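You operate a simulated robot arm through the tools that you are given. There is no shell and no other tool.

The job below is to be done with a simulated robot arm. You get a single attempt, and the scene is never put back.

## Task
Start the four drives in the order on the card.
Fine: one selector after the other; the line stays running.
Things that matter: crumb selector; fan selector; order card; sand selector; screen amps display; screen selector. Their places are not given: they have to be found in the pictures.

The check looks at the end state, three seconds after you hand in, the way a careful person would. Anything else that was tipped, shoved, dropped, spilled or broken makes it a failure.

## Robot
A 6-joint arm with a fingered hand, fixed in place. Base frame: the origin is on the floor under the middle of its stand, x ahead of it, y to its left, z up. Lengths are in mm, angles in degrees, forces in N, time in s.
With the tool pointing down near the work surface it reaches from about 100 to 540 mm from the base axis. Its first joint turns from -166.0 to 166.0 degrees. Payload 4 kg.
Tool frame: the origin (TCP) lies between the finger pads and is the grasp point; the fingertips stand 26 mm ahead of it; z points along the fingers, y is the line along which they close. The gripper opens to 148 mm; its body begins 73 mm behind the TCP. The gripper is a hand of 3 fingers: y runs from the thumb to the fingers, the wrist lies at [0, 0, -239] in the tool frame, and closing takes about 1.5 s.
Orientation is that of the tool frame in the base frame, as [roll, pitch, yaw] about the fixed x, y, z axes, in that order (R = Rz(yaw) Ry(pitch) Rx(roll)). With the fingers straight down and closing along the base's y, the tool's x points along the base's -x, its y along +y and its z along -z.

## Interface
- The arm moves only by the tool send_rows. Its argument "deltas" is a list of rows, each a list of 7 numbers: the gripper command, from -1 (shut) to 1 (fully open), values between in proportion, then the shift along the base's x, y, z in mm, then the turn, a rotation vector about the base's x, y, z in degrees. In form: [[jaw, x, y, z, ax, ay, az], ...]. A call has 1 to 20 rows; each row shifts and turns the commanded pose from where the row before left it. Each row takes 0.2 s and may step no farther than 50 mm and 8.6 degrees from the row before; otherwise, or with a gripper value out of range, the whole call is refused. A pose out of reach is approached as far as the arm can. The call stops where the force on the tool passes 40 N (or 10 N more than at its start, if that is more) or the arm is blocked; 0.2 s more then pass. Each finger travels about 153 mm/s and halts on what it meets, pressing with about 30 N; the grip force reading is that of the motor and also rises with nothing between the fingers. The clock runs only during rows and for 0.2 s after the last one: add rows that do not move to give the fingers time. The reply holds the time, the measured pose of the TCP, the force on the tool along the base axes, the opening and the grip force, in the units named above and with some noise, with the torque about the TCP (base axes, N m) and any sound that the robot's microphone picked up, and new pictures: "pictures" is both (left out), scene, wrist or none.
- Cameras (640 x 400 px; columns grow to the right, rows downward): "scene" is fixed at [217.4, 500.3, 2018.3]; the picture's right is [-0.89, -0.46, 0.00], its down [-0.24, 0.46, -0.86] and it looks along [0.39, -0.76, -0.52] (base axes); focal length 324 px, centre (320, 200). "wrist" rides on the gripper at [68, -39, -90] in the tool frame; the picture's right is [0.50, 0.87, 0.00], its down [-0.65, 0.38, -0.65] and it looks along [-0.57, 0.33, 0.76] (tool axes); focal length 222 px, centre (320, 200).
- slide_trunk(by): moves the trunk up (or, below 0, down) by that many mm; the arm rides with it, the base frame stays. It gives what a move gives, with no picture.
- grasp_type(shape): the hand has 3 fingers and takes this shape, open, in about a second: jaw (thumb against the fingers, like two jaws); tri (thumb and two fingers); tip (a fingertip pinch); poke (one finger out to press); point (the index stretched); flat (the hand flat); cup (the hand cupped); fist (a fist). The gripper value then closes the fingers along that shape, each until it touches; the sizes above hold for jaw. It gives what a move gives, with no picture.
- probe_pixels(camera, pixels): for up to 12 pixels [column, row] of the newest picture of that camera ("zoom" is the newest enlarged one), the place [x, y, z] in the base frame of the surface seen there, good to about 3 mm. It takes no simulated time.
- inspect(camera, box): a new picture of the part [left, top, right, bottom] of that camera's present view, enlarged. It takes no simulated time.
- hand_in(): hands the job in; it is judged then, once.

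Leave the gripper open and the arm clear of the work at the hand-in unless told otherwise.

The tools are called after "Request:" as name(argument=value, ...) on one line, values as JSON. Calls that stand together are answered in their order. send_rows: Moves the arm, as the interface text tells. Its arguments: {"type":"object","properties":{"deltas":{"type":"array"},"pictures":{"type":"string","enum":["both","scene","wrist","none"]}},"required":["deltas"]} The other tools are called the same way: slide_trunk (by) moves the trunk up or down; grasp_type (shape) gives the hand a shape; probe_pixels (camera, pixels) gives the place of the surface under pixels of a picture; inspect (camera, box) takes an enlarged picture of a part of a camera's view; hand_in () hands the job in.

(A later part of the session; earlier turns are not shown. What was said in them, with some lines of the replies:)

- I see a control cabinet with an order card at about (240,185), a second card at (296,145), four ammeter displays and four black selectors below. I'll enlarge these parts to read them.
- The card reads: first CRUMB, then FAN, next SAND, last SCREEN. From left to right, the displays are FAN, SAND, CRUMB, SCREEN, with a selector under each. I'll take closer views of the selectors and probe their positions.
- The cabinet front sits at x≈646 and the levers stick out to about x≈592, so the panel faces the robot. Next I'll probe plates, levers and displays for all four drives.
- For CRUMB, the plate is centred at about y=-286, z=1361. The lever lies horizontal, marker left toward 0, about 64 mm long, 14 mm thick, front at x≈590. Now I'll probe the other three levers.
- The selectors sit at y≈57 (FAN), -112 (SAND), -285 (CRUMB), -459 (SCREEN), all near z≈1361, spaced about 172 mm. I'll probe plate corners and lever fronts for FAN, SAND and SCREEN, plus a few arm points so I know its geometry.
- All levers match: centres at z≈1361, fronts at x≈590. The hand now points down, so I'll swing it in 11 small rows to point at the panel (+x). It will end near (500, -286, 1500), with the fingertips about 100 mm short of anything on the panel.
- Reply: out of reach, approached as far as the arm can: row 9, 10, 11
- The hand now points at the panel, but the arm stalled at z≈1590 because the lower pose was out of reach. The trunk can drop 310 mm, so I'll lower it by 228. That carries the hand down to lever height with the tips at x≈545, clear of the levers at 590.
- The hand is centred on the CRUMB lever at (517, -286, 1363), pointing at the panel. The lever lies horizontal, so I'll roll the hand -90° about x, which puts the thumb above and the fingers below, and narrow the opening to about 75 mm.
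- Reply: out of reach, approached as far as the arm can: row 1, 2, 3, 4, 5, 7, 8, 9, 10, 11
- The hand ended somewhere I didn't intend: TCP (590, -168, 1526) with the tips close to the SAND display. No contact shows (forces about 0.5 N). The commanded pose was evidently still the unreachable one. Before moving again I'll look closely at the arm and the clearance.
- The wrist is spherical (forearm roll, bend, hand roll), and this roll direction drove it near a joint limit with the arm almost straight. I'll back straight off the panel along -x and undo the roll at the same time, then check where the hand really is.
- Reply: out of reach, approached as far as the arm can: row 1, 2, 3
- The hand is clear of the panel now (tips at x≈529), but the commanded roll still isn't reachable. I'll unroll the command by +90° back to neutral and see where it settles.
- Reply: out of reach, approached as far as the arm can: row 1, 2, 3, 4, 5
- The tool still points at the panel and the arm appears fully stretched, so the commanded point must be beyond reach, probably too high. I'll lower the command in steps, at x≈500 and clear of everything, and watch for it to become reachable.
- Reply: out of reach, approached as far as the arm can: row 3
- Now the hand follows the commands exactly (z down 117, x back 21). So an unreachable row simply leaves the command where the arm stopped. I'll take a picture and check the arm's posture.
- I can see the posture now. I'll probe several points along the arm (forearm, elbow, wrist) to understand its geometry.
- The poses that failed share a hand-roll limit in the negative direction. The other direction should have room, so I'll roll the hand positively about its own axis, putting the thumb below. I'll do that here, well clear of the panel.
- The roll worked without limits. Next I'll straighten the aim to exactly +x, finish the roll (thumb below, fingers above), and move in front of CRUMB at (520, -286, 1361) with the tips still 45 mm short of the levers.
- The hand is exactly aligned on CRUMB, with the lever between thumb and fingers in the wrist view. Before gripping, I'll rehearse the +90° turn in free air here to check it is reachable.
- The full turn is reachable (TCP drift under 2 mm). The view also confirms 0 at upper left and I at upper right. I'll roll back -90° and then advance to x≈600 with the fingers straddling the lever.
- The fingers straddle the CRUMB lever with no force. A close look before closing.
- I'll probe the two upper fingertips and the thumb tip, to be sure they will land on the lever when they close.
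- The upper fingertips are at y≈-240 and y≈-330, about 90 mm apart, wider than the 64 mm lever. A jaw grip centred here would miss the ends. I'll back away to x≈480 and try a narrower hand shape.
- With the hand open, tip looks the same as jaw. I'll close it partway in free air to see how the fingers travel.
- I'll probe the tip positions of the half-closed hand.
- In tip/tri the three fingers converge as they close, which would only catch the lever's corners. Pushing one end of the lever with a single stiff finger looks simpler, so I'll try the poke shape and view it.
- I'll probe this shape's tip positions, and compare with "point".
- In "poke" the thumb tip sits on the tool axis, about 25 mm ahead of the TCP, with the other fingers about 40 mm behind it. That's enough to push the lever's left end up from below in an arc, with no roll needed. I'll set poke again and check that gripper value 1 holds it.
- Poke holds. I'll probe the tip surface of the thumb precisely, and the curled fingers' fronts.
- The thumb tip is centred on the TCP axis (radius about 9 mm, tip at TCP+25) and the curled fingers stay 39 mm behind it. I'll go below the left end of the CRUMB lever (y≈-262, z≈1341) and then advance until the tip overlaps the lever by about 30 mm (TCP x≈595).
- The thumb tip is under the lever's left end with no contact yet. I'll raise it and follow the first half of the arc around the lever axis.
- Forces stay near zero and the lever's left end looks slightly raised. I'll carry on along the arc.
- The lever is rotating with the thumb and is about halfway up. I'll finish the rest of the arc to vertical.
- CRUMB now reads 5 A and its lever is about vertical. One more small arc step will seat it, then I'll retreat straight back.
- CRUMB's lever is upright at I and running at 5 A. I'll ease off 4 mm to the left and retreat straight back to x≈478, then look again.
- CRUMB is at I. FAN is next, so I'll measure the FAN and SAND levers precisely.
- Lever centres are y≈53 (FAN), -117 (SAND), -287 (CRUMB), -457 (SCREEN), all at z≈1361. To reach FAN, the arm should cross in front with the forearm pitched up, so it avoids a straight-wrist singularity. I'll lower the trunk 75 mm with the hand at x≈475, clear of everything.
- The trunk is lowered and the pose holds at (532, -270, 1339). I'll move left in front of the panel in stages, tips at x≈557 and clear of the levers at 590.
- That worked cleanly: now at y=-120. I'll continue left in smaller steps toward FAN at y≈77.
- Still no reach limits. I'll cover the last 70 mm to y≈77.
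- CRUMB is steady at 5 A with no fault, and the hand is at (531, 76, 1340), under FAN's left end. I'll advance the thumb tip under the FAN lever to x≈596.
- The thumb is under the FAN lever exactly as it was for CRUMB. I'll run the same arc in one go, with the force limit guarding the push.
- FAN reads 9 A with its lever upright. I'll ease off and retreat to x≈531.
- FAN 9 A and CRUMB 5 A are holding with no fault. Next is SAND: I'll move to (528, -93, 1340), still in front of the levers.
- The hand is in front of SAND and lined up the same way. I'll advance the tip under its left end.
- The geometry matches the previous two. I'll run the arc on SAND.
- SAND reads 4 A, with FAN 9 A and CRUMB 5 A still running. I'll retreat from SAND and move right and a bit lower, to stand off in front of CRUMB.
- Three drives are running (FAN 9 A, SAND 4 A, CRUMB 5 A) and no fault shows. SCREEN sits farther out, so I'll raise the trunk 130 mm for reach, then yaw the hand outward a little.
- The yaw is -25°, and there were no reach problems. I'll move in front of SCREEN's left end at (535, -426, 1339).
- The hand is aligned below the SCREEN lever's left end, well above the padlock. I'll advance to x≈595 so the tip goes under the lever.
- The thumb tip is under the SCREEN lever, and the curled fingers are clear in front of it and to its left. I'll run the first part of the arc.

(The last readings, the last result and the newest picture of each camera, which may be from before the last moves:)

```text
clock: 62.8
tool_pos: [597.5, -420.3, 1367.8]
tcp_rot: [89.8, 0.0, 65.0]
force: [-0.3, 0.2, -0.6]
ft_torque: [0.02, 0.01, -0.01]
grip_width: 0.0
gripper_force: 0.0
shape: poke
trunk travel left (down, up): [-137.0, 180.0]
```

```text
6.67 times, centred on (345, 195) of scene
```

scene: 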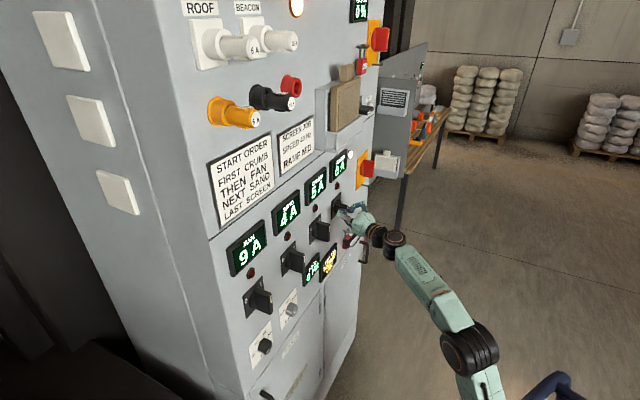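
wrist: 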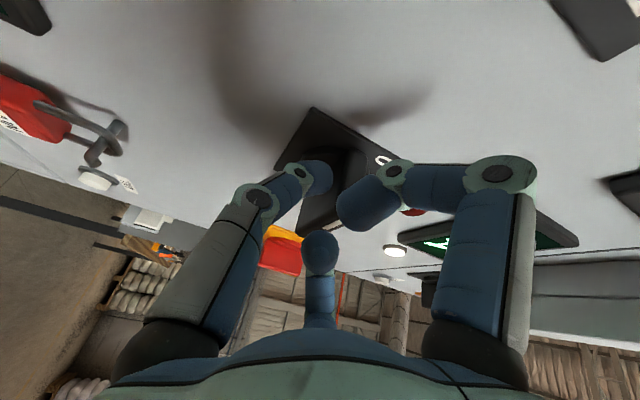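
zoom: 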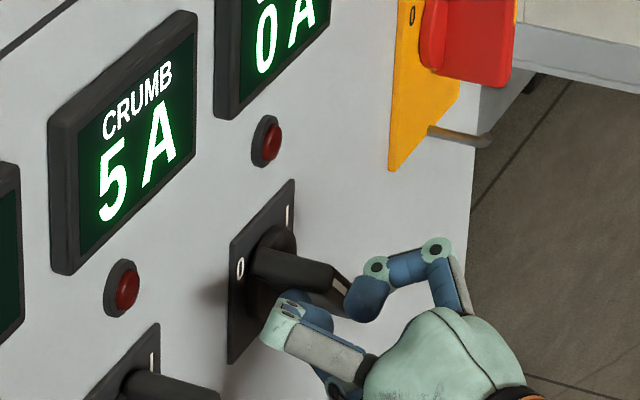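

The lever is turning smoothly, about halfway with no force. I'll finish the arc.

Request:
send_rows(deltas=[[1, 0, -1.12, 3.49, 0, 0, 0], [1, 0, -1.56, 3.31, 0, 0, 0], [1, 0, -1.97, 3.09, 0, 0, 0], [1, 0, -2.36, 2.8, 0, 0, 0], [1, 0, -2.71, 2.46, 0, 0, 0], [1, 0, -2.6, 2.0, 0, 0, 0], [1, 0, -1.0, 0.3, 0, 0, 0], [1, 0, 0, 0, 0, 0, 0]], pictures="scene")

Request:
inspect(camera="scene", box=[310, 140, 380, 220])

```text
clock: 64.6
tool_pos: [595.7, -433.4, 1385.0]
tcp_rot: [89.8, -0.2, 65.0]
force: [1.0, -0.9, -0.9]
ft_torque: [0.0, -0.02, 0.0]
grip_width: 0.2
gripper_force: 0.2
shape: poke
trunk travel left (down, up): [-137.0, 180.0]
```

scene: 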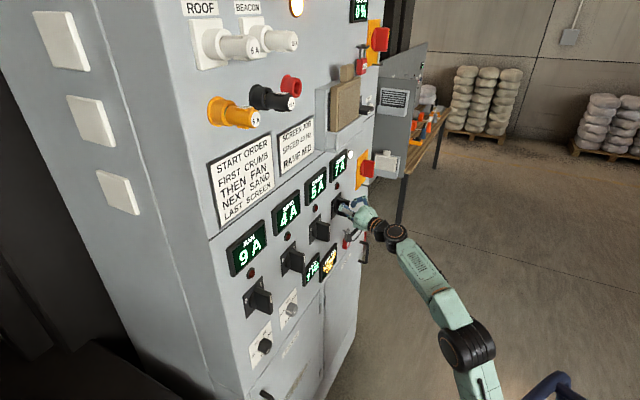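

```text
5.00 times, centred on (345, 180) of scene
```

zoom: 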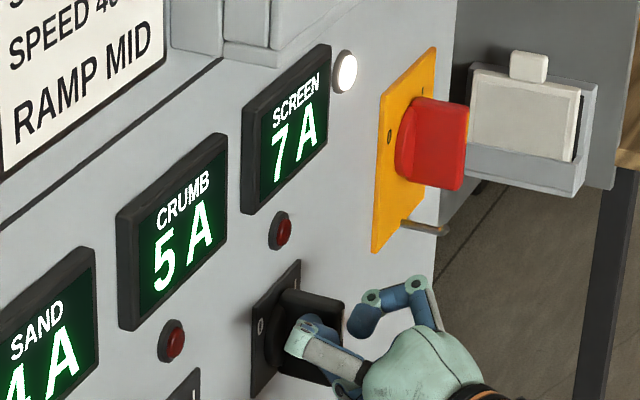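

SCREEN now shows 7 A. I'll ease off, retreat, and check all the displays, including speed and last fault.

Request:
send_rows(deltas=[[1, 0, 4, 0, 0, 0, 0], [1, -15, 2, 0, 0, 0, 0], [1, -25, 5, 0, 0, 0, 0], [1, -25, 5, 0, 0, 0, 0], [1, -25, 5, 0, 0, 0, 0]], pictures="both")

Request:
inspect(camera="scene", box=[220, 140, 380, 320])

Request:
inspect(camera="scene", box=[285, 235, 355, 295])

```text
clock: 65.8
tool_pos: [506.7, -413.6, 1382.6]
tcp_rot: [89.8, 0.0, 65.1]
force: [0.2, 0.3, -0.2]
ft_torque: [0.0, -0.02, 0.02]
grip_width: 0.0
gripper_force: 0.0
shape: poke
trunk travel left (down, up): [-137.0, 180.0]
```

scene: 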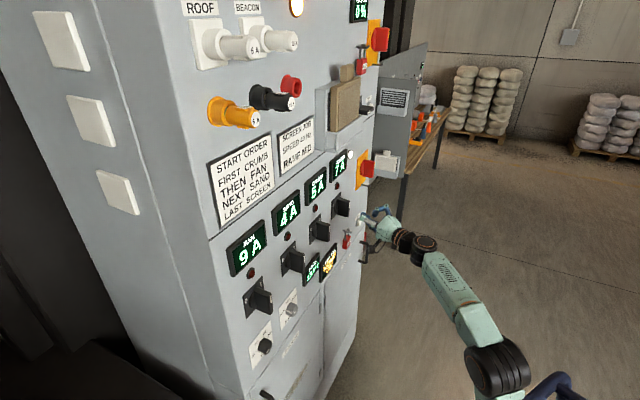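
wrist: 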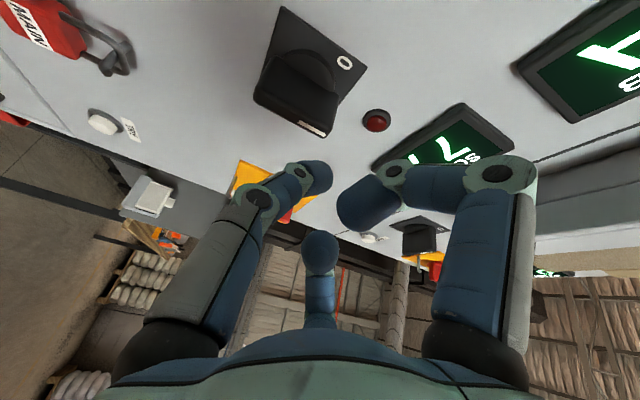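

```text
2.22 times, centred on (300, 230) of scene
```

zoom: 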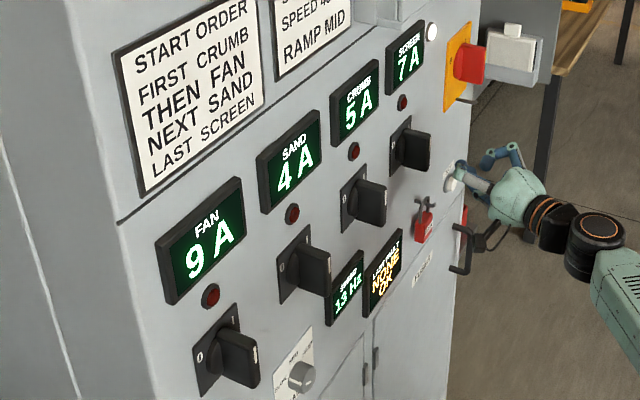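

```text
6.67 times, centred on (320, 265) of scene
```

zoom: 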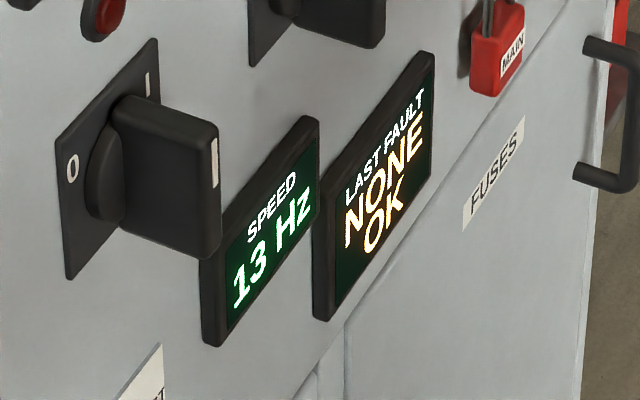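

All four drives are running (FAN 9 A, SAND 4 A, CRUMB 5 A, SCREEN 7 A). Speed is ramping up at 13 Hz and the last fault is NONE. I'll move the arm further back, reopen the hand, and watch that the line stays running.

Request:
send_rows(deltas=[[1, -20, 10, 0, 0, 0, 0], [1, -20, 10, 0, 0, 0, 0], [1, -20, 10, 0, 0, 0, 0], [1, 0, 0, 0, 0, 0, 0]], pictures="none")

Request:
grasp_type(shape="jaw")

Request:
send_rows(deltas=[[1, 0, 0, 0, 0, 0, 0], [1, 0, 0, 0, 0, 0, 0], [1, 0, 0, 0, 0, 0, 0], [1, 0, 0, 0, 0, 0, 0], [1, 0, 0, 0, 0, 0, 0], [1, 0, 0, 0, 0, 0, 0], [1, 0, 0, 0, 0, 0, 0], [1, 0, 0, 0, 0, 0, 0], [1, 0, 0, 0, 0, 0, 0], [1, 0, 0, 0, 0, 0, 0], [1, 0, 0, 0, 0, 0, 0], [1, 0, 0, 0, 0, 0, 0], [1, 0, 0, 0, 0, 0, 0], [1, 0, 0, 0, 0, 0, 0], [1, 0, 0, 0, 0, 0, 0], [1, 0, 0, 0, 0, 0, 0], [1, 0, 0, 0, 0, 0, 0], [1, 0, 0, 0, 0, 0, 0], [1, 0, 0, 0, 0, 0, 0], [1, 0, 0, 0, 0, 0, 0]], pictures="scene")

Request:
inspect(camera="scene", box=[220, 140, 380, 320])

Request:
inspect(camera="scene", box=[285, 235, 355, 295])

```text
clock: 66.8
tool_pos: [447.5, -383.6, 1384.4]
tcp_rot: [89.7, -0.2, 64.8]
force: [0.2, 1.7, 0.0]
ft_torque: [-0.01, -0.01, 0.0]
grip_width: 0.0
gripper_force: 0.1
shape: poke
trunk travel left (down, up): [-137.0, 180.0]
```

```text
clock: 67.7
tool_pos: [447.8, -384.2, 1384.5]
tcp_rot: [89.8, -0.2, 65.0]
force: [-0.4, 0.4, 0.0]
ft_torque: [-0.02, 0.0, 0.02]
grip_width: 147.8
gripper_force: 0.1
shape: jaw
trunk travel left (down, up): [-137.0, 180.0]
```

```text
clock: 71.9
tool_pos: [446.8, -384.7, 1384.4]
tcp_rot: [89.8, -0.2, 65.0]
force: [0.2, 0.0, -1.1]
ft_torque: [0.0, 0.02, -0.02]
grip_width: 147.7
gripper_force: 0.2
shape: jaw
trunk travel left (down, up): [-137.0, 180.0]
```

scene: 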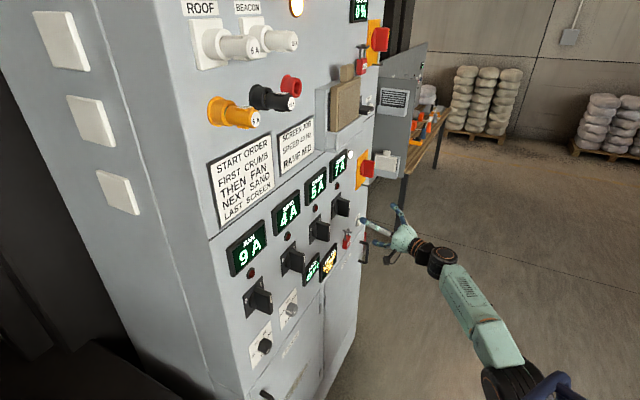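

```text
2.22 times, centred on (300, 230) of scene
```

zoom: 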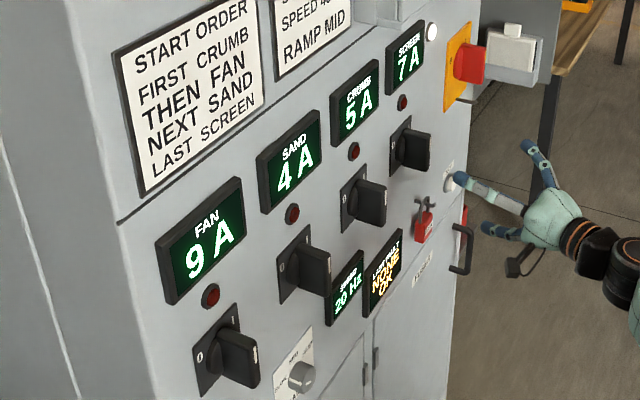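

```text
6.67 times, centred on (320, 265) of scene
```

zoom: 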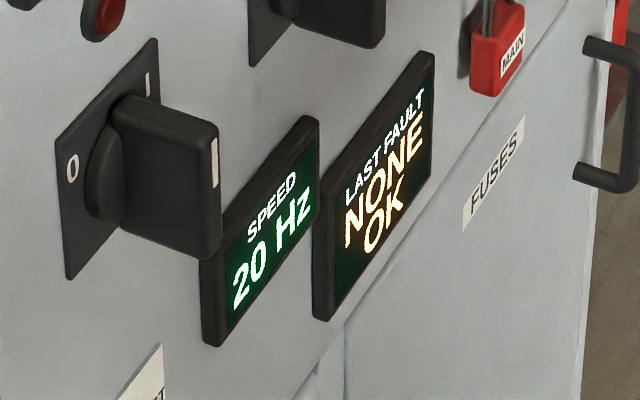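

All displays hold: FAN 9 A, SAND 4 A, CRUMB 5 A, SCREEN 7 A, speed settled at 20 Hz, fault NONE/OK. I'll wait a few more seconds with the hand open to confirm nothing trips late.

Request:
send_rows(deltas=[[1, -10, 0, 0, 0, 0, 0], [1, 0, 0, 0, 0, 0, 0], [1, 0, 0, 0, 0, 0, 0], [1, 0, 0, 0, 0, 0, 0], [1, 0, 0, 0, 0, 0, 0], [1, 0, 0, 0, 0, 0, 0], [1, 0, 0, 0, 0, 0, 0], [1, 0, 0, 0, 0, 0, 0], [1, 0, 0, 0, 0, 0, 0], [1, 0, 0, 0, 0, 0, 0], [1, 0, 0, 0, 0, 0, 0], [1, 0, 0, 0, 0, 0, 0], [1, 0, 0, 0, 0, 0, 0], [1, 0, 0, 0, 0, 0, 0], [1, 0, 0, 0, 0, 0, 0], [1, 0, 0, 0, 0, 0, 0], [1, 0, 0, 0, 0, 0, 0], [1, 0, 0, 0, 0, 0, 0], [1, 0, 0, 0, 0, 0, 0], [1, 0, 0, 0, 0, 0, 0]], pictures="scene")

Request:
inspect(camera="scene", box=[220, 140, 380, 320])

Request:
inspect(camera="scene", box=[295, 150, 375, 240])

```text
clock: 76.1
tool_pos: [436.9, -385.2, 1383.6]
tcp_rot: [89.8, -0.2, 65.0]
force: [0.1, -0.6, -0.7]
ft_torque: [-0.01, 0.02, 0.01]
grip_width: 148.1
gripper_force: 0.1
shape: jaw
trunk travel left (down, up): [-137.0, 180.0]
```

scene: 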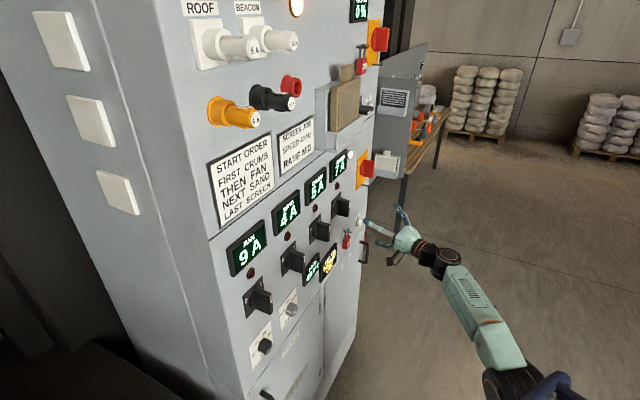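

```text
2.22 times, centred on (300, 230) of scene
```

zoom: 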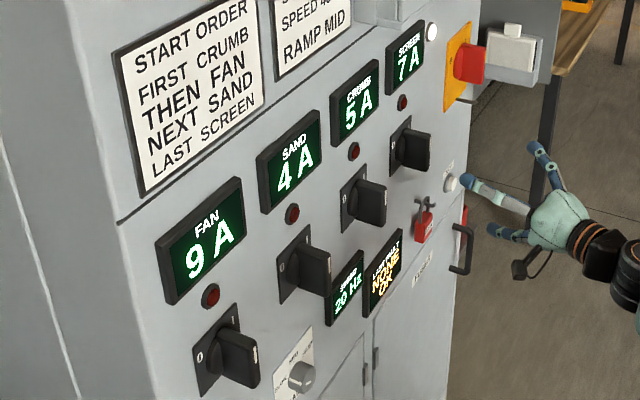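

```text
4.44 times, centred on (335, 195) of scene
```

zoom: 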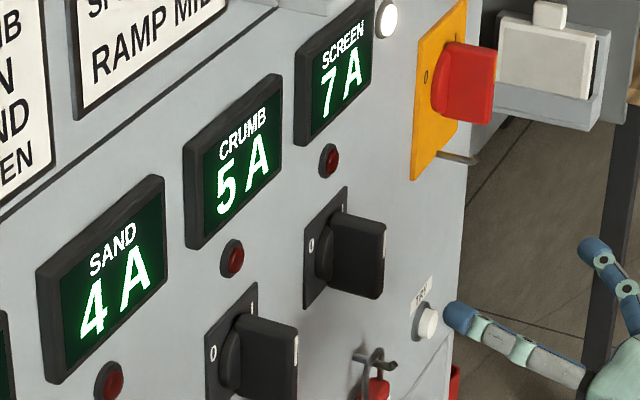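

All four levers are upright at I, all four displays hold steady, no fault is shown, and the open hand is well clear of the panel. The order CRUMB, FAN, SAND, SCREEN was followed, so I'm handing in.

Request:
hand_in()

```text
The job is handed in.
```

The four drives were started in the card's order: CRUMB, FAN, SAND, then SCREEN. All were still running when I handed in. I've had no verdict back from the check yet.

| Drive | Amps at hand-in |
|---|---|
| CRUMB | 5 A |
| FAN | 9 A |
| SAND | 4 A |
| SCREEN | 7 A |

- **Line:** I watched for about 11 seconds after the last start. The last-fault display stayed at NONE/OK and the speed settled at 20 Hz.
- **Screen job card:** the card beside the order card reads "SCREEN JOB SPEED 40 Hz RAMP MID". The job only asked to start the drives, so I left the speed and ramp knobs alone, and the screen is running at 20 Hz, not 40 Hz.
- **Handling:** each lever was turned by pushing one end with the thumb tip; I saw nothing else disturbed. Early on, before any lever was touched, the arm drifted off its intended path and stopped close to the SAND display. No contact force showed and I backed it away.
- **Finish:** the hand was left open and the arm clear of the panel.
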